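You operate a simulated robot arm through the tools that you are given. There is no shell and no other tool. Be economical: measure what you need, move in short steps, check, and stop when the job is done.

You are at the controls of a simulated two-armed robot. One attempt, no reset.

JOB
Take the blue tamper and put it on the shelf of the steel lab table. Then take the yellow bowl and leave it on the shelf of the mortar bench. Then put the red bowl in the floor of the soak tray. Then put the green filter on top of the purple mortar cylinder. Then take the small yellow brick and leave it on the shelf of the mortar bench. Then put the tamper on top of the red narrow brick on the top of the mortar bench. Then take the short black slip and put it in the inside of the back pan. Then pull the upper drawer of the chest open. Keep to this order. Set down upright: blue tamper, small yellow brick.

It is judged by the outcome, as a careful person would: the job done as asked, and still so three seconds after it is handed in. It fails if anything else is knocked over, pushed out of place, dropped, spilled or broken.

ROBOT AND FRAMES
Two 6-joint arms with two-finger grippers on one trunk, on a base that drives. Base frame: it is fixed to the floor where the robot stands at the start and does not move with it; the origin is under the middle of the robot, x ahead of it, y to its left, z up; the surface under the hand at the start is at about z = 0.802. Lengths are in m, angles in rad, forces in N, time in s.
The left shoulder is at the start at [0.07, 0.148, 1.144], the right one opposite. With the tool pointing down near the work surface each hand reaches from about 0.66 to 0.72 m from the robot's upright axis, wherever it stands, measured 20 degrees to its own side. Places, roughly: blue tamper (9x9x12 cm) [0.5, 0.2, 0.8]; floor of the soak tray (25x28 cm) [1.22, -1.98, 0.88]; green filter (4x4x9 cm) [1.4, -1.9, 0.9]; inside of the back pan [5.8, 0.1, 0.4]; purple mortar cylinder (6x6x7 cm) [1, -2.3, 0.9]; red bowl (11x11x4 cm) [1.7, -0.2, 0.8]; red narrow brick [1.5, 0, 0.75]; shelf of the mortar bench [1.1, 0.1, 0.4]; shelf of the steel lab table [1.7, -2.1, 0.3]; short black slip (10x6x2 cm) [4.9, -1.8, 0.9]; small yellow brick (10x5x6 cm) [1, -2.1, 0.9]; tamper (4x4x12 cm) [4.2, -1.9, 0.9]; upper drawer of the chest [5.2, -2, 0.5]; yellow bowl (11x11x4 cm) [1.4, -0.2, 0.8]. Payload 2.45 kg a hand.
The tool frame of a hand sits at the grasp point between the pads (the TCP): z along the fingers, y along the line on which they close. The tips reach 0.03 m beyond it. Largest opening 0.106 m; the body of the gripper starts 0.079 m behind the TCP.
Orientation is told as [roll, pitch, yaw] about the base's x, y, z axes, in that order, counted from this pose: with the fingers straight down and closing along the base's y, the tool's x points along the base's -x, its y along +y and its z along -z.

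CONTROLS
- The arms move only by the tool send_rows. It takes "left_targets", "right_targets" or both (then of equal length, played together; a hand with none holds still); each is a list of rows, each a list of 7 numbers: the shift along the tool's x, y, z in m, then the turn, a rotation vector about the tool's x, y, z in rad, then the finger opening in m, from 0 to 0.106. In form: [[dx, dy, dz, rx, ry, rz, jaw], ...]. A call has 1 to 20 rows; each row shifts and turns the commanded pose from where the row before left it, along the tool's axes as they then stand. A row lasts 0.2 s, in which the tool goes at most 0.05 m and 0.15 rad; a call with a longer step from one row to the next is refused whole, and so is a gripper value outside its range. A pose out of reach is approached as far as the arm can. The call stops where the force on the tool passes 40 N (or 10 N more than at its start, if that is more) or the arm is blocked; 0.2 s more then pass. Each finger travels about 0.072 m/s and halts on what it meets, pressing with about 24 N; the grip force reading is that of the motor and also rises with nothing between the fingers. The clock runs only during rows and for 0.2 s after the last one: add rows that do not move to give the fingers time. The reply holds the time, the measured pose of the TCP, the force on the tool along the base axes, the opening and the grip force, in the units named above and with some noise, with the torque about the TCP (base axes, N m) and any sound that the robot's microphone picked up.
- Cameras (640 x 400 px; columns grow to the right, rows downward): "scene" is now at [0.1246, 0.0462, 1.359]; the picture's right is [0.50, -0.87, 0.00], its down [-0.59, -0.33, -0.74] and it looks along [0.64, 0.37, -0.67] (base axes); focal length 258 px, centre (320, 200). "left" rides on the left gripper at [0.076, 0.002, -0.106] in its tool frame; the picture's right is [-0.02, 1.00, 0.00], its down [-0.78, -0.02, -0.62] and it looks along [-0.62, -0.01, 0.78] (tool axes); focal length 247 px, centre (320, 200). "right" rides on the right gripper at [0.076, -0.002, -0.106] in its tool frame; the picture's right is [0.02, 1.00, 0.00], its down [-0.78, 0.02, -0.62] and it looks along [-0.62, 0.01, 0.78] (tool axes); focal length 247 px, centre (320, 200).
- get_image(camera): a new picture of that camera. The clock stands still meanwhile.
- move_column(by): slides the trunk up (or, below 0, down) by that many m; the arms and the scene camera ride with it, the base frame stays. It gives what a move gives, with no picture.
- steer(legs): drives the robot by 1 to 6 legs, each [ahead, left, turn to the left] in m, m and rad, along the robot's own axes; the way and the turn of a leg run together, so that a leg with both is an arc; at most 1.5 m and 3.142 rad a leg. The arms and the cameras ride along, it lands a little off, and it stops where it bumps. It gives what a move gives.
- aim_head(pan, tilt): turns the head with the scene camera to pan (to the left, within 1.501 rad either way) and tilt (down, from -0.506 to 1.204), counted from straight ahead of the robot. It gives what a move gives.
- measure_at(camera, pixels): for up to 12 pixels [column, row] of the newest picture of that camera ("zoom" is the newest enlarged one), the place [x, y, z] in the base frame of the surface seen there, good to about 0.002 m, but the place of the scene camera against the robot may be out by one fixed shift of up to 0.012 m in any direction. The clock stands still meanwhile.
- enlarge(camera, box): a new picture of the part [left, top, right, bottom] of that camera's present view, enlarged. The clock stands still meanwhile.
- close_job(): hands the job in; it is judged then, once.

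Work in short steps. Measure before you move; look again where a grasp or a placing could have gone wrong, and mend it. You have 145 turns and 198 pictures in all, those below and enlarged ones among them. Open the grippers and draw the arms clear of the work before you hand the job in, unless the task says otherwise; then end with one line.

The tools are called after "Call:" by a JSON object that holds its "fn" and its "kwargs". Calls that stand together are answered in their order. send_rows: Moves the arms, as the interface text tells. Its arguments: {"type":"object","properties":{"left_targets":{"type":"array","items":{"type":"array","items":{"type":"number"}}},"right_targets":{"type":"array","items":{"type":"array","items":{"type":"number"}}}},"required":[]} The other tools are called the same way: move_column (by) slides the trunk up or down; steer (legs) drives the base; aim_head (pan, tilt) turns the head that bears the scene camera; get_image (camera) takes a picture; measure_at (camera, pixels) gives the place of the surface under pixels of a picture; enlarge (camera, box) takes an enlarged picture of a part of a camera's view; close_job () hands the job in.

At the start:

```text
t: 0.0
left_tool_pos: [0.3658, 0.3474, 1.0637]
left_orientation: [0.002, 0.0, -0.001]
left_ft_force: [-0.3, 0.2, -0.3]
left_torque: [-0.02, -0.01, 0.01]
left_width: 0.1064
left_grip_force: 0.1
right_tool_pos: [0.6029, 0.0134, 1.1503]
right_orientation: [0.0, 0.001, 0.0]
right_ft_force: [0.1, -1.2, -0.4]
right_torque: [0.02, 0.0, 0.03]
right_width: 0.1063
right_grip_force: 0.1
trunk travel left (down, up): [-0.617, 0.323]
robot x, y, heading: [0.0018, 0.0022, 0.002]
head pan, tilt: [0.518, 0.74]
```

scene: 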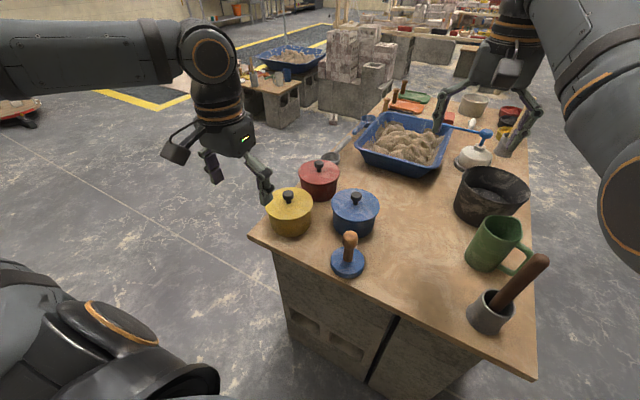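
right: 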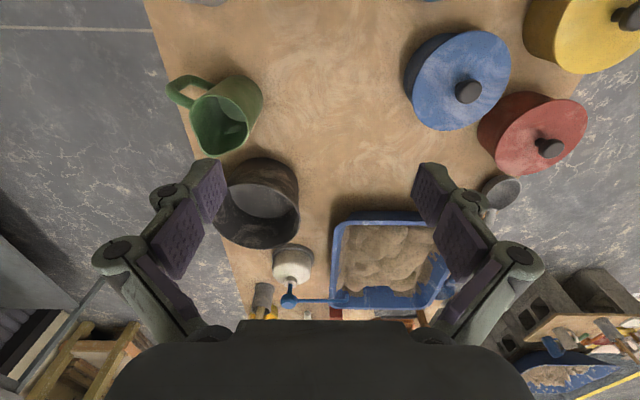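
left: 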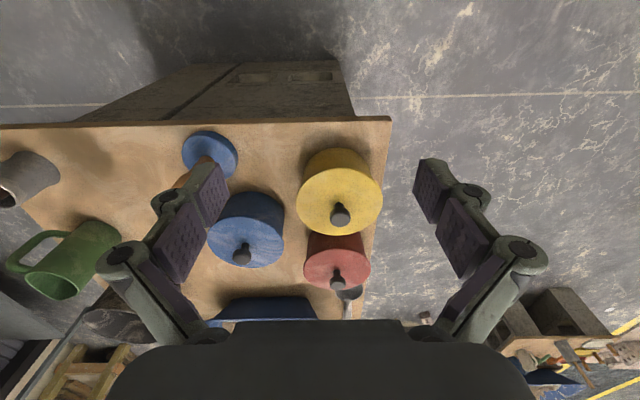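

The blue tamper is at about (348,258) in the scene picture. I measure it and look around the room with the head.

Call:
{"fn": "measure_at", "kwargs": {"camera": "scene", "pixels": [[350, 237], [347, 262], [349, 250], [340, 272], [362, 265], [291, 197], [355, 197], [250, 238], [520, 375], [400, 140], [505, 135], [300, 310]]}}

Call:
{"fn": "enlarge", "kwargs": {"camera": "scene", "box": [240, 0, 640, 250]}}

Call:
{"fn": "aim_head", "kwargs": {"pan": -0.6, "tilt": 0.4}}

Call:
{"fn": "get_image", "kwargs": {"camera": "scene"}}

```text
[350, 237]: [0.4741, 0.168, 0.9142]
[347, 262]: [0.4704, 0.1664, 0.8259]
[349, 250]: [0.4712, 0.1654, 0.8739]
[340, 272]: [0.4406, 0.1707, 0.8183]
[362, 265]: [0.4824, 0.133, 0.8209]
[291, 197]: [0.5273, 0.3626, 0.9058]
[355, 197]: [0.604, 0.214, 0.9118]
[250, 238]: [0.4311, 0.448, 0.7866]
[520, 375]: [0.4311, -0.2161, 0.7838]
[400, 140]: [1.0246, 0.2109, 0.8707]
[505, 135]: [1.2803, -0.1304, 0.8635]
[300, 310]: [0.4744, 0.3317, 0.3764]
```

```text
1.60 times, centred on (440, 125) of scene
```

zoom: 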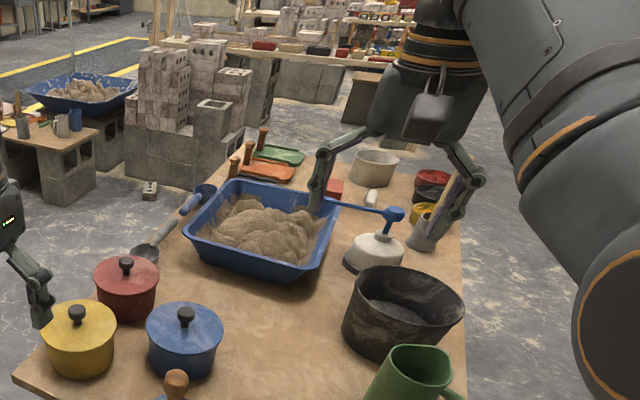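

```text
t: 1.4
left_tool_pos: [0.3654, 0.3468, 1.0643]
left_orientation: [0.001, -0.001, 0.001]
left_ft_force: [0.1, -0.1, -0.5]
left_torque: [0.03, 0.04, 0.0]
left_width: 0.106
left_grip_force: 0.1
right_tool_pos: [0.6024, 0.0126, 1.15]
right_orientation: [-0.002, 0.0, 0.0]
right_ft_force: [-0.2, 0.4, -0.5]
right_torque: [0.01, 0.02, 0.01]
right_width: 0.1061
right_grip_force: 0.1
trunk travel left (down, up): [-0.617, 0.323]
robot x, y, heading: [0.0003, -0.0001, 0.002]
head pan, tilt: [-0.6, 0.4]
```

```text
193 pictures are left
```

scene: 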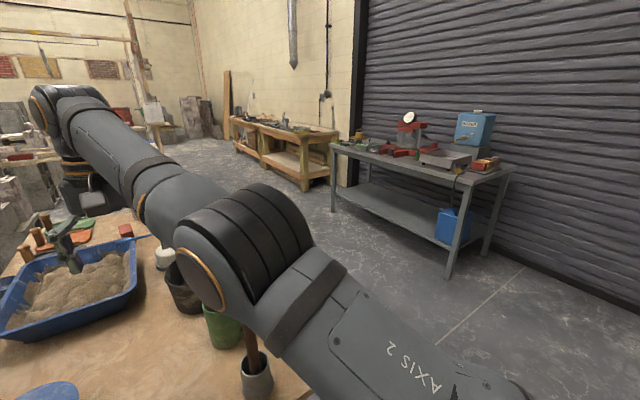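

The blue tamper's handle is at about [0.472, 0.166], z 0.83–0.914. It will have to go beneath a table top, so I'll hold it with a slanted tool: back off 0.25 m and tilt the left hand.

Call:
{"fn": "steer", "kwargs": {"legs": [[-0.25, 0, 0]]}}

Call:
{"fn": "send_rows", "kwargs": {"left_targets": [[0, 0, 0, 0, -0.15, 0, 0.106], [0, 0, 0, 0, -0.15, 0, 0.106], [0, 0, 0, 0, -0.15, 0, 0.106], [0, 0, 0, 0, -0.15, 0, 0.106], [0, 0, 0, 0, -0.15, 0, 0.106], [0, 0, 0, 0, -0.15, 0, 0.106]]}}

Call:
{"fn": "aim_head", "kwargs": {"pan": 0.2, "tilt": 0.6}}

Call:
{"fn": "get_image", "kwargs": {"camera": "scene"}}

Call:
{"fn": "get_image", "kwargs": {"camera": "left"}}

```text
t: 3.2
left_tool_pos: [0.1148, 0.3474, 1.0645]
left_orientation: [0.001, -0.001, 0.002]
left_ft_force: [-0.4, 0.3, 0.9]
left_torque: [0.01, 0.01, 0.0]
left_width: 0.106
left_grip_force: 0.1
right_tool_pos: [0.354, 0.0136, 1.1489]
right_orientation: [0.001, 0.003, 0.003]
right_ft_force: [-0.3, 0.8, 0.0]
right_torque: [-0.03, -0.01, -0.01]
right_width: 0.1059
right_grip_force: 0.0
trunk travel left (down, up): [-0.617, 0.323]
robot x, y, heading: [-0.2489, -0.0004, -0.003]
head pan, tilt: [-0.6, 0.4]
```

```text
t: 4.6
left_tool_pos: [0.2082, 0.2707, 1.088]
left_orientation: [0.003, -0.851, 0.0]
left_ft_force: [0.6, 0.8, 0.5]
left_torque: [0.0, -0.02, -0.01]
left_width: 0.106
left_grip_force: 0.0
left hand out of reach, approached as far as the arm can: row 1, 2, 3, 4, 5, 6
right_tool_pos: [0.3522, 0.0139, 1.1495]
right_orientation: [-0.001, -0.003, 0.001]
right_ft_force: [-0.3, 0.1, 1.0]
right_torque: [0.01, -0.03, 0.02]
right_width: 0.106
right_grip_force: 0.1
trunk travel left (down, up): [-0.617, 0.323]
robot x, y, heading: [-0.2487, 0.0009, 0.006]
head pan, tilt: [-0.6, 0.4]
```

```text
t: 5.7
left_tool_pos: [0.21, 0.2737, 1.0877]
left_orientation: [0.001, -0.845, 0.002]
left_ft_force: [0.0, -0.5, 0.9]
left_torque: [0.01, -0.02, -0.02]
left_width: 0.1059
left_grip_force: 0.0
right_tool_pos: [0.3546, 0.0144, 1.149]
right_orientation: [-0.001, 0.001, 0.003]
right_ft_force: [-0.6, -0.1, -0.2]
right_torque: [0.01, 0.0, -0.01]
right_width: 0.106
right_grip_force: 0.1
trunk travel left (down, up): [-0.617, 0.323]
robot x, y, heading: [-0.2499, -0.0007, 0.002]
head pan, tilt: [0.201, 0.6]
```

```text
192 pictures are left
```

scene: 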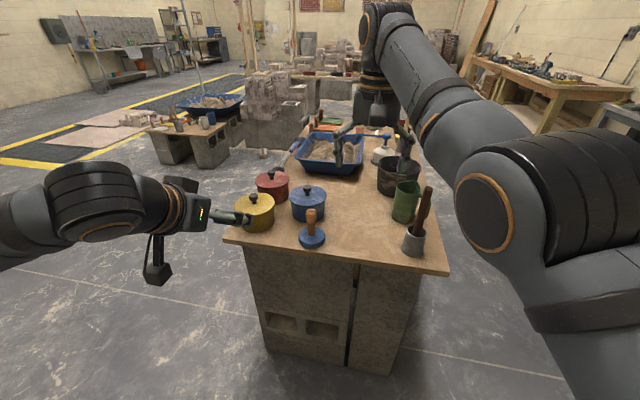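

```text
191 pictures are left
```

left: 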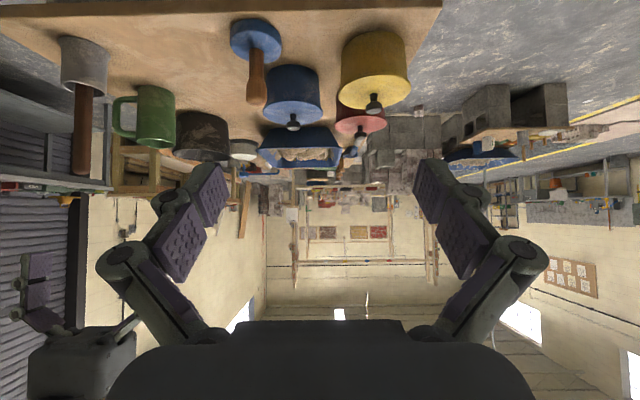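

The hand tilted to -0.85 pitch and slid to [0.21, 0.274, 1.088]. I move it to a spot behind and above the handle.

Call:
{"fn": "send_rows", "kwargs": {"left_targets": [[-0.003, -0.018, 0.038, 0, 0, 0, 0.106], [-0.003, -0.018, 0.038, 0, 0, 0, 0.106], [-0.003, -0.018, 0.038, 0, 0, 0, 0.106], [-0.003, -0.018, 0.038, 0, 0, 0, 0.106], [-0.004, -0.018, 0.039, 0, 0, 0, 0.106], [-0.004, -0.018, 0.04, 0, 0, 0, 0.106]]}}

Call:
{"fn": "get_image", "kwargs": {"camera": "left"}}

Call:
{"fn": "measure_at", "kwargs": {"camera": "scene", "pixels": [[311, 213], [312, 230], [312, 238], [248, 243], [448, 274], [350, 330], [280, 330], [155, 270]]}}

```text
t: 7.1
left_tool_pos: [0.2392, 0.2797, 1.0776]
left_orientation: [0.083, -0.894, -0.052]
left_ft_force: [0.5, -5.4, -1.9]
left_torque: [0.22, -0.15, 0.33]
left_width: 0.1061
left_grip_force: 0.0
left hand out of reach, approached as far as the arm can: row 1, 2, 3, 4, 5, 6
right_tool_pos: [0.3571, 0.018, 1.1467]
right_orientation: [-0.003, 0.001, 0.002]
right_ft_force: [-0.7, 0.4, 0.6]
right_torque: [-0.14, 0.0, -0.02]
right_width: 0.1059
right_grip_force: 0.1
trunk travel left (down, up): [-0.617, 0.323]
robot x, y, heading: [-0.2463, -0.0021, 0.001]
head pan, tilt: [0.201, 0.6]
```

```text
190 pictures are left
```

left: 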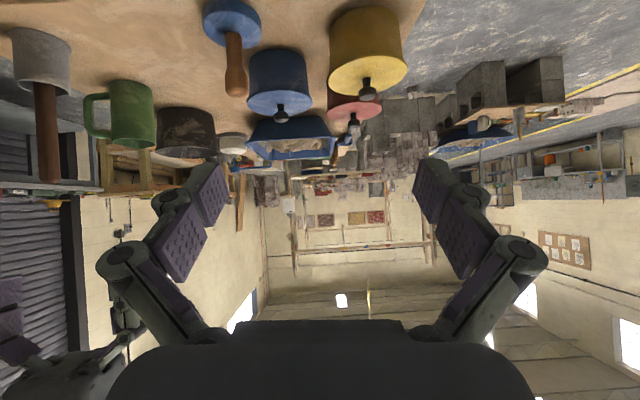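

```text
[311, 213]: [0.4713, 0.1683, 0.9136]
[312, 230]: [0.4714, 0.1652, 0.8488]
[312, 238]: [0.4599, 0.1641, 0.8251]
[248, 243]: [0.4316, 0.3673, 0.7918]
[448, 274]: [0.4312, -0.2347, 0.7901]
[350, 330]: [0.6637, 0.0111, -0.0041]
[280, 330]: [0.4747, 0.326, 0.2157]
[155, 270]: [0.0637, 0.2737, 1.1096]
```

The left hand hardly moved and feels a sideways force; the right hand is in the middle and may be in contact. I move the right hand out to the right.

Call:
{"fn": "send_rows", "kwargs": {"right_targets": [[0, -0.045, 0, 0, 0, 0, 0.106], [0, -0.045, 0, 0, 0, 0, 0.106], [0, -0.045, 0, 0, 0, 0, 0.106], [0, -0.045, 0, 0, 0, 0, 0.106], [0, -0.045, 0, 0, 0, 0, 0.106], [0, -0.045, 0, 0, 0, 0, 0.106], [0, -0.045, 0, 0, 0, 0, 0.106]]}}

Call:
{"fn": "get_image", "kwargs": {"camera": "scene"}}

```text
t: 8.7
left_tool_pos: [0.2408, 0.2667, 1.0789]
left_orientation: [0.047, -0.899, -0.037]
left_ft_force: [0.0, -0.3, -0.5]
left_torque: [0.03, -0.02, 0.03]
left_width: 0.1061
left_grip_force: 0.1
right_tool_pos: [0.3921, -0.2956, 1.1624]
right_orientation: [0.001, 0.0, 0.003]
right_ft_force: [0.0, 0.2, -0.3]
right_torque: [0.02, 0.0, -0.01]
right_width: 0.1062
right_grip_force: 0.0
right hand out of reach, approached as far as the arm can: row 1, 2, 3, 4
trunk travel left (down, up): [-0.617, 0.323]
robot x, y, heading: [-0.2448, 0.0028, -0.001]
head pan, tilt: [0.201, 0.6]
```

```text
189 pictures are left
```

scene: 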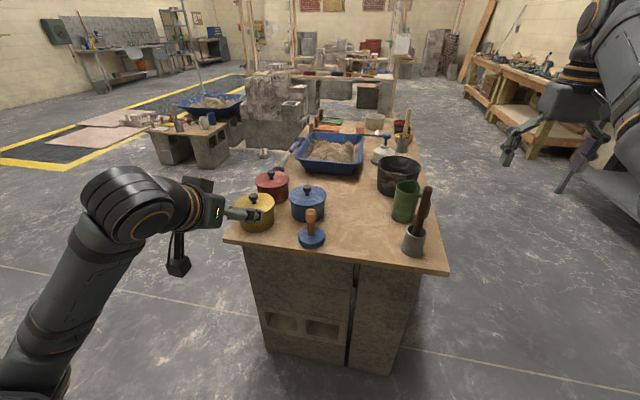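

Contact gone. Try the left pre-grasp move again.

Call:
{"fn": "send_rows", "kwargs": {"left_targets": [[0, -0.017, 0.034, 0, 0, 0, 0.106], [0, -0.017, 0.034, 0, 0, 0, 0.106], [0, -0.017, 0.034, 0, 0, 0, 0.106], [0, -0.017, 0.034, 0, 0, 0, 0.106], [0, -0.017, 0.034, 0, 0, 0, 0.106], [0.003, -0.016, 0.033, 0, 0, 0, 0.106], [0, 0, 0, 0, 0, 0, 0.106]]}}

Call:
{"fn": "get_image", "kwargs": {"camera": "left"}}

```text
t: 10.3
left_tool_pos: [0.3941, 0.1739, 0.925]
left_orientation: [0.075, -0.846, -0.032]
left_ft_force: [0.2, 0.0, 0.1]
left_torque: [-0.01, 0.01, 0.01]
left_width: 0.1062
left_grip_force: 0.2
right_tool_pos: [0.391, -0.2932, 1.1637]
right_orientation: [0.0, -0.002, 0.003]
right_ft_force: [0.0, -0.1, -0.1]
right_torque: [0.01, -0.03, 0.03]
right_width: 0.1059
right_grip_force: 0.0
trunk travel left (down, up): [-0.617, 0.323]
robot x, y, heading: [-0.2504, -0.0004, 0.005]
head pan, tilt: [0.201, 0.6]
```

```text
188 pictures are left
```

left: 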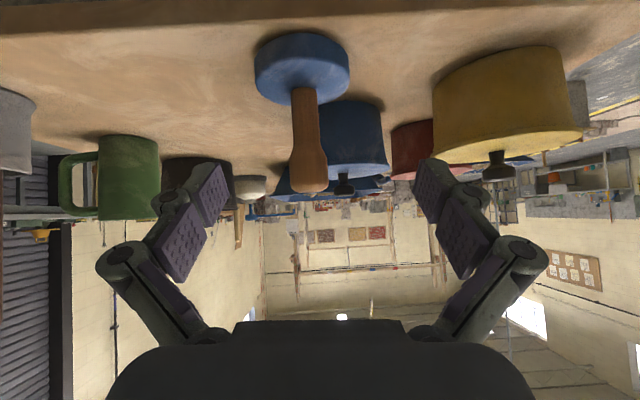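

In the left picture the handle is at (305,140). I measure it via the left camera for the exact place.

Call:
{"fn": "measure_at", "kwargs": {"camera": "left", "pixels": [[305, 105], [305, 140], [309, 175], [295, 140], [317, 140], [300, 70]]}}

```text
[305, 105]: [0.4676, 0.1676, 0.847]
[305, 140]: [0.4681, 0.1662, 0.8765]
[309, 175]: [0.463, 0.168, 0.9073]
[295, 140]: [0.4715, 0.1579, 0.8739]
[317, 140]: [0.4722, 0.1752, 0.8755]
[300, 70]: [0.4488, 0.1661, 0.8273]
```

Handle axis is [0.474, 0.167]. I level the small roll and slide forward onto the handle.

Call:
{"fn": "send_rows", "kwargs": {"left_targets": [[0, -0.003, 0, 0.051, 0, -0.021, 0.106], [-0.006, -0.001, 0.03, 0, 0, 0, 0.106], [-0.006, -0.001, 0.03, 0, 0, 0, 0.106], [-0.007, -0.001, 0.03, 0, 0, 0, 0.106], [0, 0, 0, 0, 0, 0, 0.106]]}}

Call:
{"fn": "get_image", "kwargs": {"camera": "left"}}

```text
t: 11.5
left_tool_pos: [0.4742, 0.1413, 0.883]
left_orientation: [-0.075, -0.846, 0.034]
left_ft_force: [-0.4, 0.5, -0.5]
left_torque: [0.01, -0.03, 0.01]
left_width: 0.1059
left_grip_force: 0.0
right_tool_pos: [0.3914, -0.2924, 1.1644]
right_orientation: [0.0, -0.002, 0.004]
right_ft_force: [0.6, 0.5, 0.9]
right_torque: [-0.02, -0.01, 0.0]
right_width: 0.106
right_grip_force: 0.0
trunk travel left (down, up): [-0.617, 0.323]
robot x, y, heading: [-0.2486, -0.0046, 0.005]
head pan, tilt: [0.201, 0.6]
```

```text
187 pictures are left
```

left: 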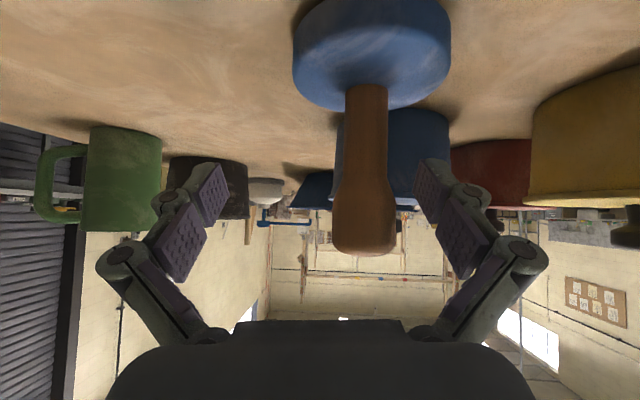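

The correction was not needed (the command was already level); I undo it and shift left, then check.

Call:
{"fn": "send_rows", "kwargs": {"left_targets": [[0, 0.015, 0, -0.051, 0, 0.021, 0.106], [0, 0.011, 0, 0, 0, 0, 0.106], [0, 0, 0, 0, 0, 0, 0.106], [0, 0, 0, 0, 0, 0, 0.106]]}}

Call:
{"fn": "get_image", "kwargs": {"camera": "left"}}

```text
t: 12.5
left_tool_pos: [0.4739, 0.1673, 0.881]
left_orientation: [0.001, -0.847, 0.001]
left_ft_force: [0.4, 0.2, 0.8]
left_torque: [0.02, -0.01, -0.04]
left_width: 0.1059
left_grip_force: 0.1
right_tool_pos: [0.3925, -0.2937, 1.1643]
right_orientation: [0.0, 0.0, 0.004]
right_ft_force: [0.0, -0.6, 1.3]
right_torque: [-0.03, 0.02, 0.0]
right_width: 0.1058
right_grip_force: 0.1
trunk travel left (down, up): [-0.617, 0.323]
robot x, y, heading: [-0.2484, -0.0051, 0.004]
head pan, tilt: [0.201, 0.6]
```

```text
186 pictures are left
```

left: 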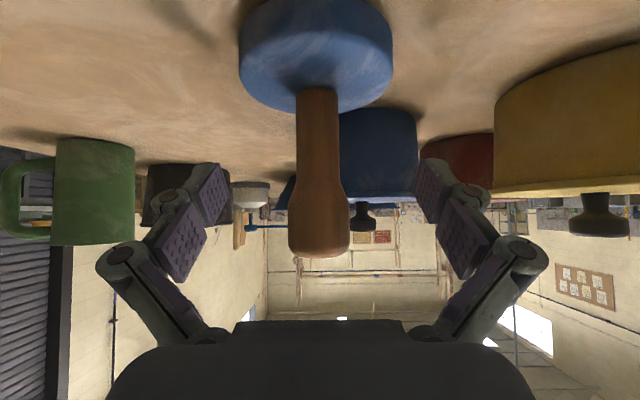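

The handle is centred between the pads. Close, then lift.

Call:
{"fn": "send_rows", "kwargs": {"left_targets": [[0, 0, 0, 0, 0, 0, 0.0], [0, 0, 0, 0, 0, 0, 0.0], [0, 0, 0, 0, 0, 0, 0.0], [0, 0, 0, 0, 0, 0, 0.0], [0, 0, 0, 0, 0, 0, 0.0]]}}

Call:
{"fn": "send_rows", "kwargs": {"left_targets": [[-0.015, 0, -0.013, 0, 0, 0, 0.0], [-0.03, 0, -0.026, 0, 0, 0, 0.0], [-0.03, 0, -0.026, 0, 0, 0, 0.0], [0, 0, 0, 0, 0, 0, 0.0]]}}

Call:
{"fn": "get_image", "kwargs": {"camera": "left"}}

```text
t: 13.7
left_tool_pos: [0.4737, 0.1667, 0.8825]
left_orientation: [0.0, -0.846, 0.003]
left_ft_force: [0.6, -0.6, 0.5]
left_torque: [0.11, -0.06, 0.0]
left_width: 0.0312
left_grip_force: 24.2
right_tool_pos: [0.392, -0.2933, 1.1634]
right_orientation: [-0.001, 0.001, 0.003]
right_ft_force: [0.7, 0.5, -0.1]
right_torque: [0.02, 0.01, 0.0]
right_width: 0.106
right_grip_force: 0.1
trunk travel left (down, up): [-0.617, 0.323]
robot x, y, heading: [-0.2479, -0.0004, 0.006]
head pan, tilt: [0.201, 0.6]
```

```text
t: 14.7
left_tool_pos: [0.4747, 0.1695, 0.9817]
left_orientation: [-0.001, -0.848, 0.002]
left_ft_force: [0.1, -0.2, -2.2]
left_torque: [-0.03, 0.01, -0.03]
left_width: 0.0311
left_grip_force: 22.9
right_tool_pos: [0.3922, -0.2938, 1.1636]
right_orientation: [0.0, -0.001, 0.004]
right_ft_force: [-0.4, 0.9, -0.1]
right_torque: [-0.01, 0.0, -0.02]
right_width: 0.1059
right_grip_force: 0.0
trunk travel left (down, up): [-0.617, 0.323]
robot x, y, heading: [-0.2492, -0.0008, 0.008]
head pan, tilt: [0.201, 0.6]
```

```text
185 pictures are left
```

left: 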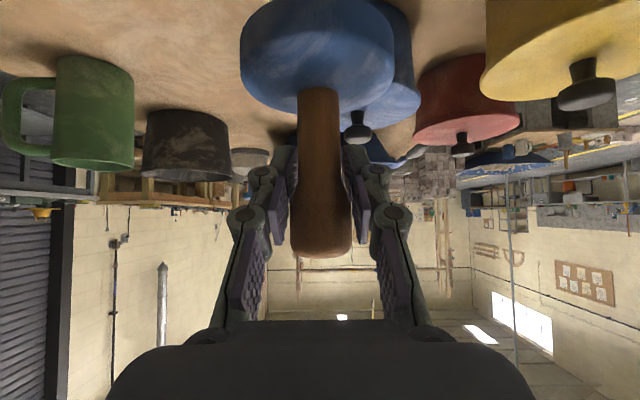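

Grasped (width 31 mm). Now look at the steel lab table from here.

Call:
{"fn": "aim_head", "kwargs": {"pan": -0.85, "tilt": 0.3}}

Call:
{"fn": "get_image", "kwargs": {"camera": "scene"}}

```text
t: 16.0
left_tool_pos: [0.4746, 0.1715, 0.9826]
left_orientation: [0.001, -0.847, 0.002]
left_ft_force: [0.9, 0.0, -3.1]
left_torque: [0.0, -0.03, 0.01]
left_width: 0.031
left_grip_force: 24.0
right_tool_pos: [0.3923, -0.2948, 1.1634]
right_orientation: [0.0, 0.0, 0.004]
right_ft_force: [0.2, 0.5, 0.2]
right_torque: [0.01, 0.01, 0.0]
right_width: 0.1059
right_grip_force: 0.1
trunk travel left (down, up): [-0.617, 0.323]
robot x, y, heading: [-0.2506, 0.0004, 0.004]
head pan, tilt: [-0.85, 0.3]
```

```text
184 pictures are left
```

scene: 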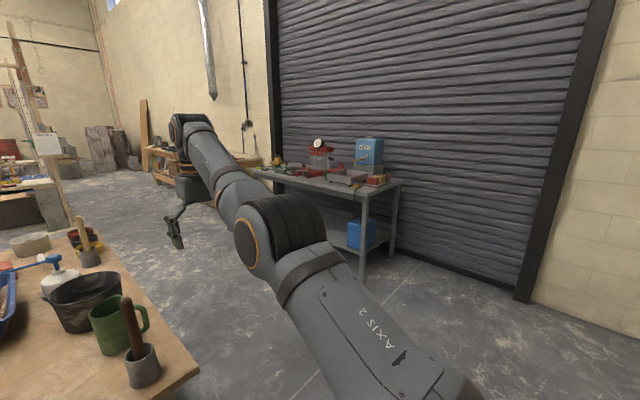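

Table visible with blue box on its shelf at the right. I measure its corners and surrounding floor.

Call:
{"fn": "measure_at", "kwargs": {"camera": "scene", "pixels": [[364, 194], [401, 181], [361, 275], [359, 250], [345, 222], [255, 172], [388, 253], [350, 234], [430, 290], [530, 310], [375, 182], [186, 205]]}}

```text
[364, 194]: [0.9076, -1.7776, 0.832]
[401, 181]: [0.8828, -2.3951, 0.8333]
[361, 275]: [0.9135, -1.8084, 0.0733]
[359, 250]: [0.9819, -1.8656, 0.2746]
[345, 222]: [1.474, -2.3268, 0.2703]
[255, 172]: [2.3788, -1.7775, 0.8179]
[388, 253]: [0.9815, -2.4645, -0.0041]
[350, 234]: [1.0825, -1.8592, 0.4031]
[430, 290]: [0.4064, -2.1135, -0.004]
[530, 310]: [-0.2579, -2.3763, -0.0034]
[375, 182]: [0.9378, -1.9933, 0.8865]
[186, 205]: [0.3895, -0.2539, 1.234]
```

Table spans x 0.89–2.38, front at y≈-1.77, shelf z≈0.27. I back off, sidestep right into the aisle and drive along it.

Call:
{"fn": "steer", "kwargs": {"legs": [[-0.35, 0, 0], [0, -0.85, 0]]}}

Call:
{"fn": "aim_head", "kwargs": {"pan": -0.35, "tilt": 0.35}}

Call:
{"fn": "get_image", "kwargs": {"camera": "scene"}}

```text
t: 22.3
left_tool_pos: [0.131, -0.666, 0.9811]
left_orientation: [0.0, -0.847, 0.012]
left_ft_force: [0.0, 0.0, -4.0]
left_torque: [0.02, 0.06, 0.0]
left_width: 0.0312
left_grip_force: 24.3
right_tool_pos: [0.0533, -1.1314, 1.163]
right_orientation: [-0.002, 0.0, 0.012]
right_ft_force: [0.9, 0.3, 0.4]
right_torque: [0.0, 0.0, 0.01]
right_width: 0.1057
right_grip_force: 0.0
trunk travel left (down, up): [-0.617, 0.323]
robot x, y, heading: [-0.5926, -0.8442, 0.012]
head pan, tilt: [-0.85, 0.3]
```

```text
t: 23.3
left_tool_pos: [0.1319, -0.6664, 0.9821]
left_orientation: [-0.001, -0.847, 0.012]
left_ft_force: [-0.2, 1.0, -3.5]
left_torque: [-0.01, 0.04, -0.01]
left_width: 0.0311
left_grip_force: 24.2
right_tool_pos: [0.0533, -1.1312, 1.1642]
right_orientation: [-0.001, 0.0, 0.014]
right_ft_force: [-0.5, 0.4, 0.6]
right_torque: [0.0, -0.01, -0.01]
right_width: 0.1061
right_grip_force: 0.1
trunk travel left (down, up): [-0.617, 0.323]
robot x, y, heading: [-0.5915, -0.8515, 0.015]
head pan, tilt: [-0.351, 0.351]
```

```text
183 pictures are left
```

scene: 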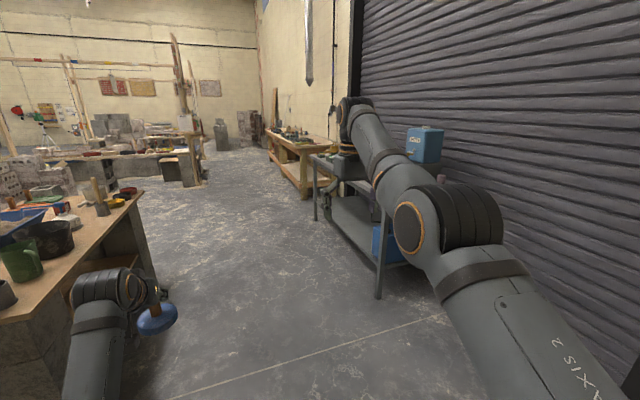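

The aisle is clear. Drive forward to x≈1.5, then turn right toward the table.

Call:
{"fn": "steer", "kwargs": {"legs": [[1.1, -0.03, -0.015], [1.02, 0, 0]]}}

Call:
{"fn": "steer", "kwargs": {"legs": [[0, 0, -1.571]]}}

Call:
{"fn": "aim_head", "kwargs": {"pan": 0.1, "tilt": 0.55}}

Call:
{"fn": "get_image", "kwargs": {"camera": "scene"}}

```text
t: 33.8
left_tool_pos: [2.2594, -0.6913, 0.9814]
left_orientation: [-0.001, -0.847, 0.011]
left_ft_force: [-0.7, -0.1, -3.5]
left_torque: [0.03, 0.03, 0.0]
left_width: 0.0313
left_grip_force: 23.6
right_tool_pos: [2.1822, -1.154, 1.164]
right_orientation: [-0.001, 0.0, 0.012]
right_ft_force: [-0.2, -0.2, 0.3]
right_torque: [0.0, -0.01, 0.0]
right_width: 0.1061
right_grip_force: 0.0
trunk travel left (down, up): [-0.617, 0.323]
robot x, y, heading: [1.5394, -0.8694, 0.012]
head pan, tilt: [-0.351, 0.351]
```

```text
t: 38.0
left_tool_pos: [1.72, -1.5885, 0.9806]
left_orientation: [0.0, -0.847, -1.552]
left_ft_force: [-0.3, -0.5, -3.1]
left_torque: [0.01, 0.02, -0.02]
left_width: 0.0314
left_grip_force: 24.2
right_tool_pos: [1.2563, -1.5136, 1.1648]
right_orientation: [0.001, 0.001, -1.551]
right_ft_force: [0.2, 0.3, -0.2]
right_torque: [0.01, -0.01, 0.05]
right_width: 0.1063
right_grip_force: 0.1
trunk travel left (down, up): [-0.617, 0.323]
robot x, y, heading: [1.5388, -0.8658, -1.55]
head pan, tilt: [-0.351, 0.351]
```

```text
t: 38.9
left_tool_pos: [1.7212, -1.5876, 0.982]
left_orientation: [0.001, -0.846, -1.551]
left_ft_force: [0.8, 0.4, -2.7]
left_torque: [0.01, 0.0, 0.0]
left_width: 0.0314
left_grip_force: 24.2
right_tool_pos: [1.2558, -1.5134, 1.1636]
right_orientation: [0.0, 0.001, -1.551]
right_ft_force: [-0.4, 0.3, 0.0]
right_torque: [0.01, 0.0, 0.01]
right_width: 0.1061
right_grip_force: 0.0
trunk travel left (down, up): [-0.617, 0.323]
robot x, y, heading: [1.537, -0.8661, -1.55]
head pan, tilt: [0.099, 0.55]
```

```text
182 pictures are left
```

scene: 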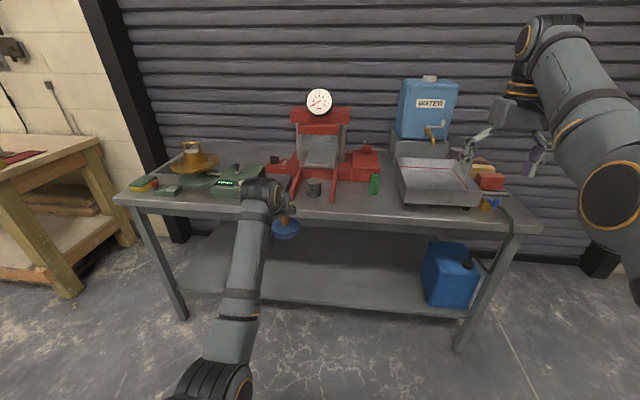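

The shelf is empty except the jug. Measure shelf points and the items on the table for later.

Call:
{"fn": "measure_at", "kwargs": {"camera": "scene", "pixels": [[330, 300], [330, 280], [330, 255], [400, 275], [240, 260], [375, 180], [430, 180], [490, 182], [482, 168], [314, 187], [330, 212], [285, 232]]}}

Call:
{"fn": "enlarge", "kwargs": {"camera": "scene", "box": [260, 70, 580, 270]}}

```text
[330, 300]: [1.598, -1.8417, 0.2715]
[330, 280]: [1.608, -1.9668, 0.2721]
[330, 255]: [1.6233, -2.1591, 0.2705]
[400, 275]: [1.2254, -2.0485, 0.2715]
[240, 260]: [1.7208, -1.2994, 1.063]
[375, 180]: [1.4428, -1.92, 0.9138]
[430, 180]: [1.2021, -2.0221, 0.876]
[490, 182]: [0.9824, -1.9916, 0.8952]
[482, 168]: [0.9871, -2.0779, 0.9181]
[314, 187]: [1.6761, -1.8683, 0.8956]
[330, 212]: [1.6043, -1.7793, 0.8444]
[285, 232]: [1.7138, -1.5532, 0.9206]
```

```text
2.00 times, centred on (420, 170) of scene
```

zoom: 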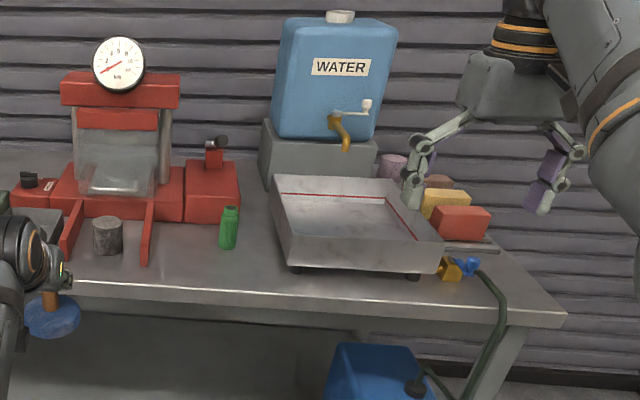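

Shelf at z≈0.272, front edge y≈-1.84; the drop spot will be near [1.72, -1.97]. I retract the right hand and reach out the left a bit first.

Call:
{"fn": "send_rows", "kwargs": {"left_targets": [[-0.013, 0, 0.015, 0, 0, 0, 0], [-0.013, 0, 0.015, 0, 0, 0, 0], [-0.013, 0, 0.015, 0, 0, 0, 0], [-0.013, 0, 0.015, 0, 0, 0, 0], [0, 0, 0, 0, 0, 0, 0]], "right_targets": [[0.04, 0, 0, 0, 0, 0, 0.106], [0.04, 0, 0, 0, 0, 0, 0.106], [0.04, 0, 0, 0, 0, 0, 0.106], [0.04, 0, 0, 0, 0, 0, 0.106], [0.04, 0, 0, 0, 0, 0, 0.106]]}}

Call:
{"fn": "get_image", "kwargs": {"camera": "scene"}}

```text
t: 40.1
left_tool_pos: [1.7215, -1.6667, 0.9798]
left_orientation: [-0.001, -0.847, -1.552]
left_ft_force: [-0.1, -0.9, -2.9]
left_torque: [0.0, 0.01, -0.02]
left_width: 0.0316
left_grip_force: 24.1
right_tool_pos: [1.2477, -1.5047, 1.181]
right_orientation: [0.001, 0.002, -1.551]
right_ft_force: [0.7, -0.4, -0.1]
right_torque: [0.03, 0.01, -0.03]
right_width: 0.1061
right_grip_force: 0.2
right hand out of reach, approached as far as the arm can: row 1, 2, 3, 4, 5
trunk travel left (down, up): [-0.617, 0.323]
robot x, y, heading: [1.5412, -0.867, -1.555]
head pan, tilt: [0.099, 0.55]
```

```text
180 pictures are left
```

scene: 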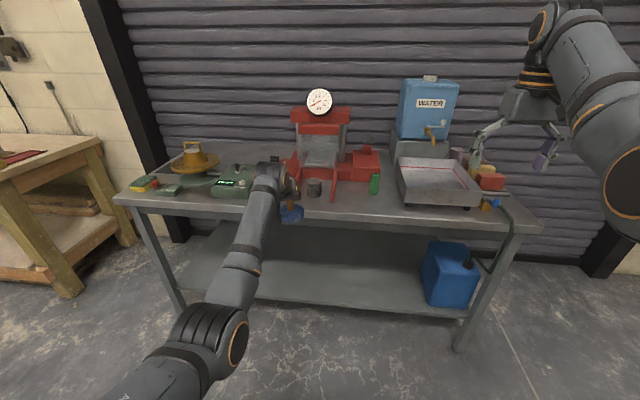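

The left arm extends fine; the right can't pull straight in, so I swing the right hand outward and back, and extend the left 6 cm more.

Call:
{"fn": "send_rows", "kwargs": {"left_targets": [[-0.01, 0, 0.0112, 0, 0, 0, 0], [-0.01, 0, 0.0112, 0, 0, 0, 0], [-0.01, 0, 0.0112, 0, 0, 0, 0], [-0.01, 0, 0.0112, 0, 0, 0, 0], [0, 0, 0, 0, 0, 0, 0], [0, 0, 0, 0, 0, 0, 0], [0, 0, 0, 0, 0, 0, 0], [0, 0, 0, 0, 0, 0, 0]], "right_targets": [[0.005, -0.045, 0, 0, 0, 0, 0.106], [0.015, -0.04, 0, 0, 0, 0, 0.106], [0.025, -0.04, 0, 0, 0, 0, 0.106], [0.03, -0.04, 0, 0, 0, 0, 0.106], [0.03, -0.04, 0, 0, 0, 0, 0.106], [0.03, -0.04, 0, 0, 0, 0, 0.106], [0.035, -0.035, 0, 0, 0, 0, 0.106], [0.035, -0.035, 0, 0, 0, 0, 0.106]]}}

```text
t: 41.9
left_tool_pos: [1.7212, -1.7153, 0.9826]
left_orientation: [0.001, -0.848, -1.554]
left_ft_force: [-0.4, 0.1, -2.4]
left_torque: [0.04, -0.01, 0.01]
left_width: 0.0314
left_grip_force: 24.0
left hand out of reach, approached as far as the arm can: row 4
right_tool_pos: [0.9069, -1.3232, 1.2091]
right_orientation: [-0.024, -0.047, -1.561]
right_ft_force: [0.5, 1.0, -0.5]
right_torque: [-0.03, -0.03, 0.03]
right_width: 0.106
right_grip_force: 0.0
right hand out of reach, approached as far as the arm can: row 1, 3, 4, 5, 7
trunk travel left (down, up): [-0.617, 0.323]
robot x, y, heading: [1.5369, -0.8686, -1.549]
head pan, tilt: [0.099, 0.55]
```

Now lower the column 0.55 m in front of the table, and check.

Call:
{"fn": "move_column", "kwargs": {"by": -0.55}}

Call:
{"fn": "get_image", "kwargs": {"camera": "scene"}}

Call:
{"fn": "get_image", "kwargs": {"camera": "left"}}

```text
refused: -0.55 is not a number from -0.4 to 0.4
```

```text
179 pictures are left
```

scene: 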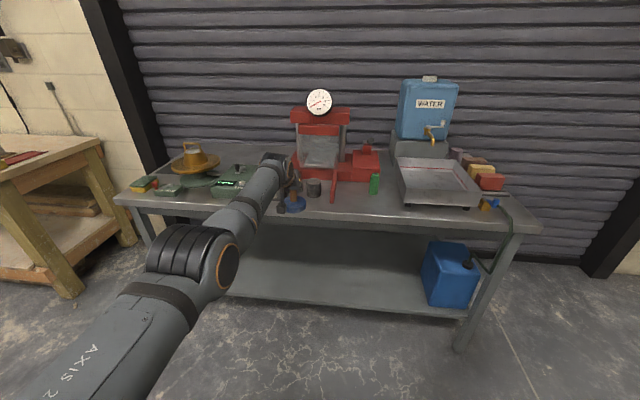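

```text
178 pictures are left
```

left: 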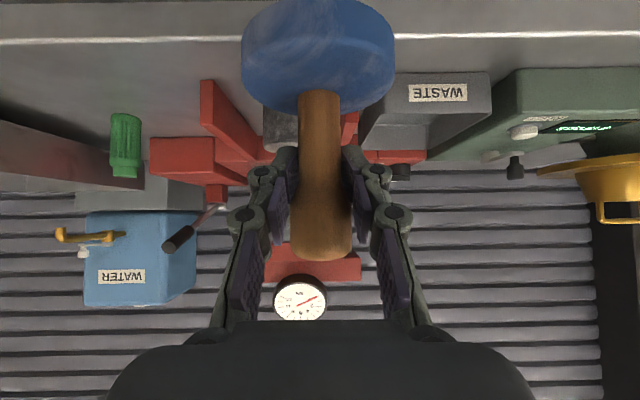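

The disc is nearly over the table's edge, so I back up 0.12 m before lowering in two moves.

Call:
{"fn": "steer", "kwargs": {"legs": [[-0.12, 0, 0]]}}

Call:
{"fn": "move_column", "kwargs": {"by": -0.3}}

Call:
{"fn": "move_column", "kwargs": {"by": -0.25}}

Call:
{"fn": "get_image", "kwargs": {"camera": "scene"}}

```text
t: 43.1
left_tool_pos: [1.7196, -1.6012, 0.9802]
left_orientation: [0.0, -0.846, -1.554]
left_ft_force: [0.3, 1.0, -2.8]
left_torque: [0.0, 0.02, 0.01]
left_width: 0.0311
left_grip_force: 24.5
right_tool_pos: [0.9054, -1.2084, 1.2089]
right_orientation: [-0.024, -0.045, -1.56]
right_ft_force: [-1.0, -0.9, 0.1]
right_torque: [0.0, -0.01, 0.02]
right_width: 0.106
right_grip_force: 0.2
trunk travel left (down, up): [-0.617, 0.323]
robot x, y, heading: [1.5362, -0.7483, -1.552]
head pan, tilt: [0.099, 0.55]
```

```text
t: 46.1
left_tool_pos: [1.7187, -1.5989, 0.6792]
left_orientation: [-0.001, -0.846, -1.554]
left_ft_force: [0.2, 0.4, -3.4]
left_torque: [0.04, -0.05, -0.03]
left_width: 0.0313
left_grip_force: 23.8
right_tool_pos: [0.9065, -1.2071, 0.9098]
right_orientation: [-0.023, -0.044, -1.56]
right_ft_force: [-0.3, -0.1, 0.7]
right_torque: [0.01, 0.03, 0.04]
right_width: 0.1057
right_grip_force: 0.1
trunk travel left (down, up): [-0.317, 0.623]
robot x, y, heading: [1.5372, -0.7496, -1.555]
head pan, tilt: [0.099, 0.55]
```

```text
t: 48.7
left_tool_pos: [1.7191, -1.5994, 0.4299]
left_orientation: [-0.001, -0.844, -1.554]
left_ft_force: [1.2, 0.2, -2.8]
left_torque: [0.04, 0.0, 0.0]
left_width: 0.0312
left_grip_force: 23.7
right_tool_pos: [0.9051, -1.2068, 0.659]
right_orientation: [-0.025, -0.046, -1.56]
right_ft_force: [0.2, 0.8, 0.3]
right_torque: [-0.03, 0.0, 0.0]
right_width: 0.1059
right_grip_force: 0.1
trunk travel left (down, up): [-0.067, 0.873]
robot x, y, heading: [1.534, -0.7485, -1.547]
head pan, tilt: [0.099, 0.55]
```

```text
177 pictures are left
```

scene: 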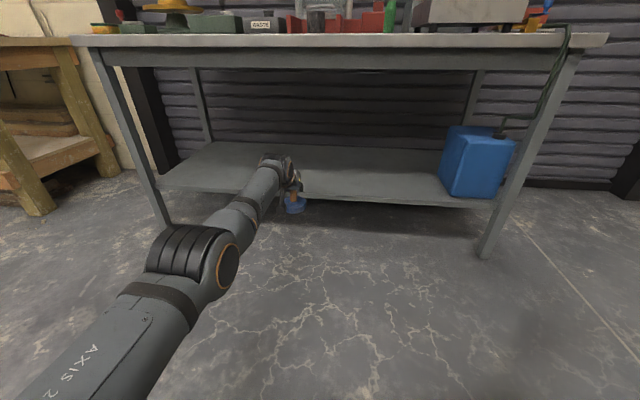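

Clear path under the top. Drive forward 0.37 m.

Call:
{"fn": "steer", "kwargs": {"legs": [[0.37, 0, 0]]}}

Call:
{"fn": "get_image", "kwargs": {"camera": "scene"}}

Call:
{"fn": "get_image", "kwargs": {"camera": "left"}}

```text
t: 51.1
left_tool_pos: [1.7253, -1.9795, 0.4298]
left_orientation: [0.001, -0.846, -1.554]
left_ft_force: [0.0, 1.0, -4.0]
left_torque: [0.02, 0.01, 0.0]
left_width: 0.0315
left_grip_force: 23.8
right_tool_pos: [0.9113, -1.5867, 0.6595]
right_orientation: [-0.024, -0.046, -1.561]
right_ft_force: [0.0, -0.8, 0.3]
right_torque: [0.01, 0.01, -0.03]
right_width: 0.106
right_grip_force: 0.0
trunk travel left (down, up): [-0.067, 0.873]
robot x, y, heading: [1.5441, -1.1304, -1.554]
head pan, tilt: [0.099, 0.55]
```

```text
176 pictures are left
```

scene: 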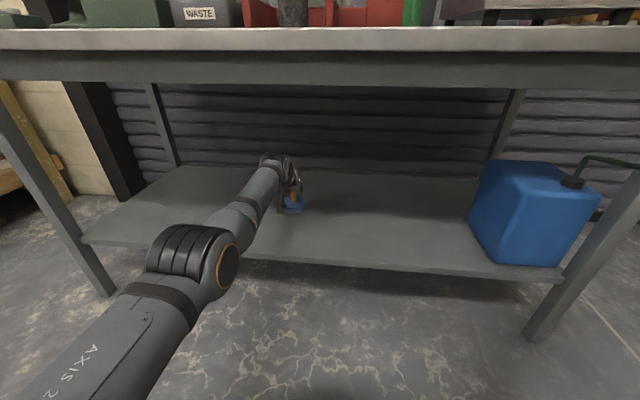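

```text
175 pictures are left
```

left: 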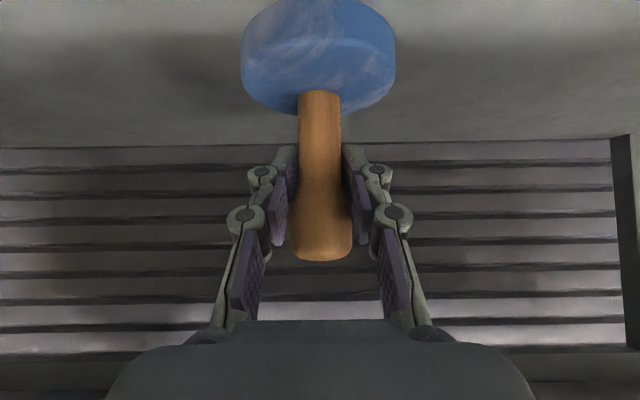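

Over the shelf. Lower 6 cm by arm, then creep down to contact.

Call:
{"fn": "send_rows", "kwargs": {"left_targets": [[0.0225, 0, 0.0199, 0, 0, 0, 0], [0.0195, 0, 0.0172, 0, 0, 0, 0], [0, 0, 0, 0, 0, 0, 0]]}}

Call:
{"fn": "get_image", "kwargs": {"camera": "left"}}

```text
t: 51.9
left_tool_pos: [1.7247, -1.9754, 0.3742]
left_orientation: [-0.002, -0.845, -1.554]
left_ft_force: [0.0, -0.5, -3.3]
left_torque: [0.0, 0.02, 0.01]
left_width: 0.0313
left_grip_force: 24.1
left hand out of reach, approached as far as the arm can: row 1
right_tool_pos: [0.9121, -1.5863, 0.6588]
right_orientation: [-0.026, -0.046, -1.562]
right_ft_force: [0.1, -0.9, -0.5]
right_torque: [0.0, -0.05, -0.01]
right_width: 0.1059
right_grip_force: 0.0
trunk travel left (down, up): [-0.067, 0.873]
robot x, y, heading: [1.5423, -1.1299, -1.553]
head pan, tilt: [0.099, 0.55]
```

```text
174 pictures are left
```

left: 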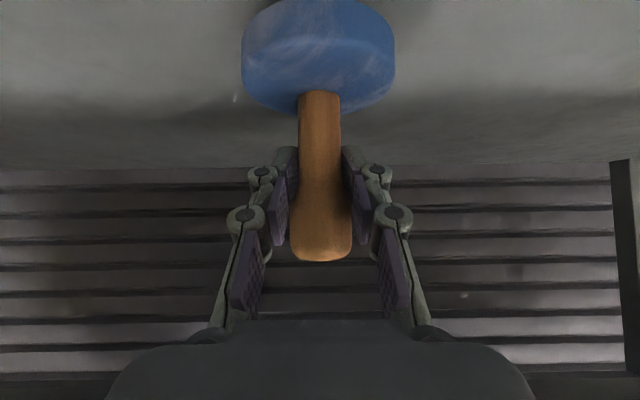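

Still 1 cm or so above. Creep down in 3–4 mm steps until the force changes.

Call:
{"fn": "send_rows", "kwargs": {"left_targets": [[0.003, 0, 0.0027, 0, 0, 0, 0], [0.003, 0, 0.0027, 0, 0, 0, 0], [0, 0, 0, 0, 0, 0, 0]]}}

Call:
{"fn": "send_rows", "kwargs": {"left_targets": [[0.0018, 0, 0.0016, 0, 0, 0, 0], [0, 0, 0, 0, 0, 0, 0]]}}

```text
t: 52.7
left_tool_pos: [1.7246, -1.974, 0.3655]
left_orientation: [0.0, -0.844, -1.554]
left_ft_force: [0.3, 0.3, -1.8]
left_torque: [0.0, 0.01, 0.0]
left_width: 0.0314
left_grip_force: 24.0
right_tool_pos: [0.9118, -1.586, 0.6606]
right_orientation: [-0.025, -0.045, -1.561]
right_ft_force: [-0.1, 0.1, 0.7]
right_torque: [-0.01, 0.01, 0.04]
right_width: 0.1061
right_grip_force: 0.1
trunk travel left (down, up): [-0.067, 0.873]
robot x, y, heading: [1.5428, -1.1288, -1.557]
head pan, tilt: [0.099, 0.55]
```

```text
t: 53.3
left_tool_pos: [1.7254, -1.9743, 0.3628]
left_orientation: [0.001, -0.846, -1.555]
left_ft_force: [0.1, -0.1, -3.5]
left_torque: [0.02, 0.0, 0.01]
left_width: 0.0315
left_grip_force: 23.5
right_tool_pos: [0.9115, -1.5856, 0.6597]
right_orientation: [-0.025, -0.045, -1.561]
right_ft_force: [-0.1, -0.1, 0.8]
right_torque: [-0.01, -0.01, 0.01]
right_width: 0.1061
right_grip_force: 0.1
trunk travel left (down, up): [-0.067, 0.873]
robot x, y, heading: [1.5421, -1.1308, -1.558]
head pan, tilt: [0.099, 0.55]
```

Call:
{"fn": "send_rows", "kwargs": {"left_targets": [[0.0015, 0, 0.0013, 0, 0, 0, 0], [0.0015, 0, 0.0013, 0, 0, 0, 0], [0, 0, 0, 0, 0, 0, 0]]}}

Call:
{"fn": "enlarge", "kwargs": {"camera": "scene", "box": [240, 130, 360, 230]}}

```text
t: 54.1
left_tool_pos: [1.726, -1.9731, 0.3591]
left_orientation: [0.001, -0.844, -1.556]
left_ft_force: [0.5, 0.7, -2.9]
left_torque: [0.08, -0.01, -0.01]
left_width: 0.0312
left_grip_force: 23.9
right_tool_pos: [0.9113, -1.5849, 0.66]
right_orientation: [-0.024, -0.048, -1.563]
right_ft_force: [0.3, 0.1, 0.7]
right_torque: [0.02, -0.02, 0.01]
right_width: 0.1058
right_grip_force: 0.2
trunk travel left (down, up): [-0.067, 0.873]
robot x, y, heading: [1.5441, -1.1307, -1.558]
head pan, tilt: [0.099, 0.55]
```

```text
4.00 times, centred on (300, 180) of scene
```

zoom: 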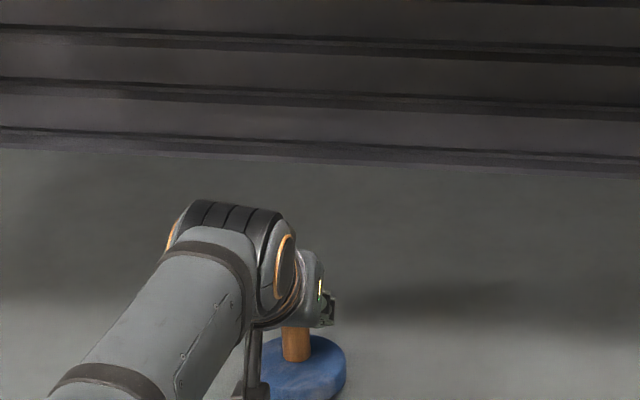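

Call:
{"fn": "measure_at", "kwargs": {"camera": "zoom", "pixels": [[330, 350], [320, 375], [400, 375], [343, 365], [358, 385], [200, 390], [312, 395]]}}

Call:
{"fn": "send_rows", "kwargs": {"left_targets": [[0.0015, 0, 0.0013, 0, 0, 0, 0], [0.0015, 0, 0.0013, 0, 0, 0, 0], [0, 0, 0, 0, 0, 0, 0]]}}

```text
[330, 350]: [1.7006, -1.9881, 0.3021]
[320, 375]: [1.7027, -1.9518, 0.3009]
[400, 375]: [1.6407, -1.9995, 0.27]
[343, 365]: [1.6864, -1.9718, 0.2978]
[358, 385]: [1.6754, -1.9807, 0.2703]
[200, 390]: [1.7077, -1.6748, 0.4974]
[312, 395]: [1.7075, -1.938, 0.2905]
```

```text
t: 54.9
left_tool_pos: [1.7245, -1.9726, 0.3587]
left_orientation: [0.001, -0.844, -1.554]
left_ft_force: [0.3, 0.7, -3.8]
left_torque: [0.04, 0.02, -0.04]
left_width: 0.0312
left_grip_force: 23.5
left hand out of reach, approached as far as the arm can: row 2
right_tool_pos: [0.9117, -1.5855, 0.6601]
right_orientation: [-0.025, -0.045, -1.561]
right_ft_force: [-0.2, 0.0, 0.4]
right_torque: [0.01, 0.02, -0.03]
right_width: 0.1059
right_grip_force: 0.0
trunk travel left (down, up): [-0.067, 0.873]
robot x, y, heading: [1.5441, -1.1278, -1.555]
head pan, tilt: [0.099, 0.55]
```

The disc top is 31 mm above the shelf, which is its own height, so contact is within a millimetre or two. A tiny column move confirms.

Call:
{"fn": "move_column", "kwargs": {"by": -0.003}}

```text
t: 55.5
left_tool_pos: [1.7244, -1.9719, 0.3537]
left_orientation: [0.0, -0.846, -1.554]
left_ft_force: [0.6, -0.1, -2.9]
left_torque: [-0.02, -0.03, 0.01]
left_width: 0.0312
left_grip_force: 23.7
right_tool_pos: [0.9121, -1.5856, 0.6564]
right_orientation: [-0.024, -0.046, -1.563]
right_ft_force: [0.3, 0.3, 1.3]
right_torque: [-0.02, -0.02, 0.03]
right_width: 0.1058
right_grip_force: 0.1
trunk travel left (down, up): [-0.064, 0.876]
robot x, y, heading: [1.5445, -1.129, -1.558]
head pan, tilt: [0.099, 0.55]
```

Call:
{"fn": "move_column", "kwargs": {"by": -0.004}}

Call:
{"fn": "enlarge", "kwargs": {"camera": "scene", "box": [270, 170, 340, 230]}}

```text
t: 56.0
left_tool_pos: [1.7248, -1.9733, 0.3538]
left_orientation: [0.0, -0.85, -1.556]
left_ft_force: [0.7, -0.4, 2.9]
left_torque: [-0.26, -0.01, 0.03]
left_width: 0.0314
left_grip_force: 23.7
right_tool_pos: [0.9114, -1.5859, 0.6538]
right_orientation: [-0.024, -0.046, -1.562]
right_ft_force: [1.1, -0.1, -0.9]
right_torque: [-0.03, 0.01, -0.02]
right_width: 0.106
right_grip_force: 0.1
trunk travel left (down, up): [-0.06, 0.88]
robot x, y, heading: [1.5372, -1.1293, -1.56]
head pan, tilt: [0.099, 0.55]
```

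```text
6.67 times, centred on (305, 200) of scene
```

zoom: 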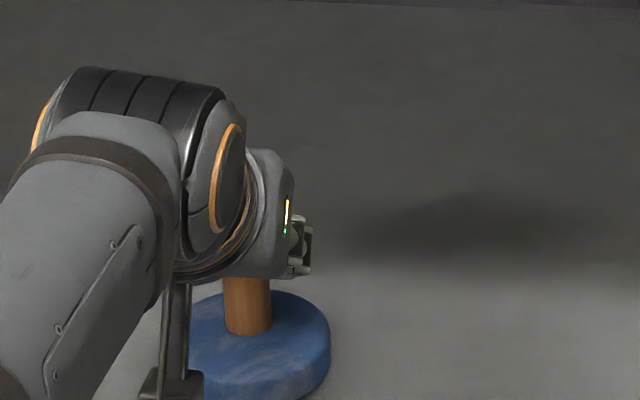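

Contact: force went from -3 to +3 N. Open the fingers, then withdraw along the tool axis backward.

Call:
{"fn": "send_rows", "kwargs": {"left_targets": [[0, 0, 0, 0, 0, 0, 0.106], [0, 0, 0, 0, 0, 0, 0.106], [0, 0, 0, 0, 0, 0, 0.106], [0, 0, 0, 0, 0, 0, 0.106]]}}

Call:
{"fn": "send_rows", "kwargs": {"left_targets": [[0, 0, -0.03, 0, 0, 0, 0.106], [0, 0, -0.04, 0, 0, 0, 0.106], [0, 0, -0.04, 0, 0, 0, 0.106], [0, 0, 0, 0, 0, 0, 0.106]]}}

Call:
{"fn": "get_image", "kwargs": {"camera": "left"}}

Call:
{"fn": "get_image", "kwargs": {"camera": "scene"}}

```text
t: 57.0
left_tool_pos: [1.7255, -1.973, 0.3508]
left_orientation: [0.0, -0.847, -1.555]
left_ft_force: [0.5, 0.8, 1.4]
left_torque: [-0.01, 0.0, -0.02]
left_width: 0.1059
left_grip_force: 0.2
right_tool_pos: [0.9111, -1.5852, 0.6516]
right_orientation: [-0.026, -0.046, -1.563]
right_ft_force: [0.1, 0.8, -1.4]
right_torque: [0.03, 0.01, 0.0]
right_width: 0.1061
right_grip_force: 0.0
trunk travel left (down, up): [-0.06, 0.88]
robot x, y, heading: [1.5391, -1.1326, -1.555]
head pan, tilt: [0.099, 0.55]
```

```text
t: 58.0
left_tool_pos: [1.7222, -1.8902, 0.4244]
left_orientation: [0.0, -0.844, -1.554]
left_ft_force: [0.5, -0.3, 0.7]
left_torque: [0.01, -0.01, 0.0]
left_width: 0.1061
left_grip_force: 0.0
right_tool_pos: [0.9115, -1.5856, 0.6537]
right_orientation: [-0.024, -0.045, -1.563]
right_ft_force: [0.1, 0.6, 0.0]
right_torque: [0.01, -0.03, 0.01]
right_width: 0.1062
right_grip_force: 0.1
trunk travel left (down, up): [-0.06, 0.88]
robot x, y, heading: [1.5414, -1.128, -1.553]
head pan, tilt: [0.099, 0.55]
```

```text
171 pictures are left
```

left: 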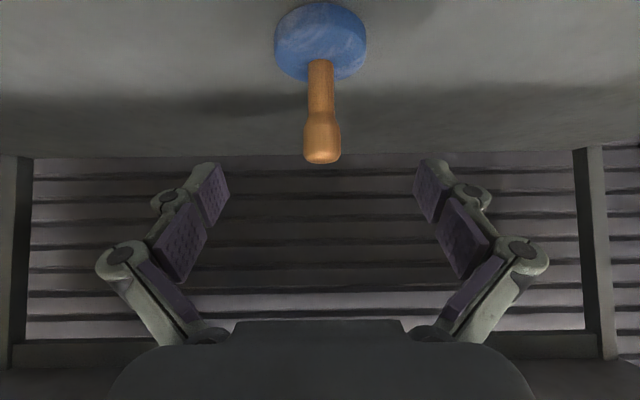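

```text
170 pictures are left
```

scene: 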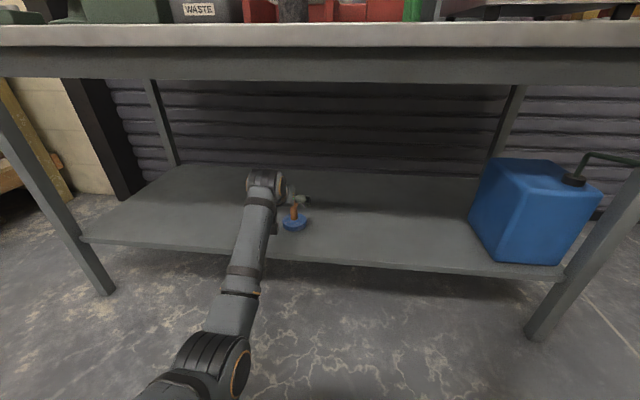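

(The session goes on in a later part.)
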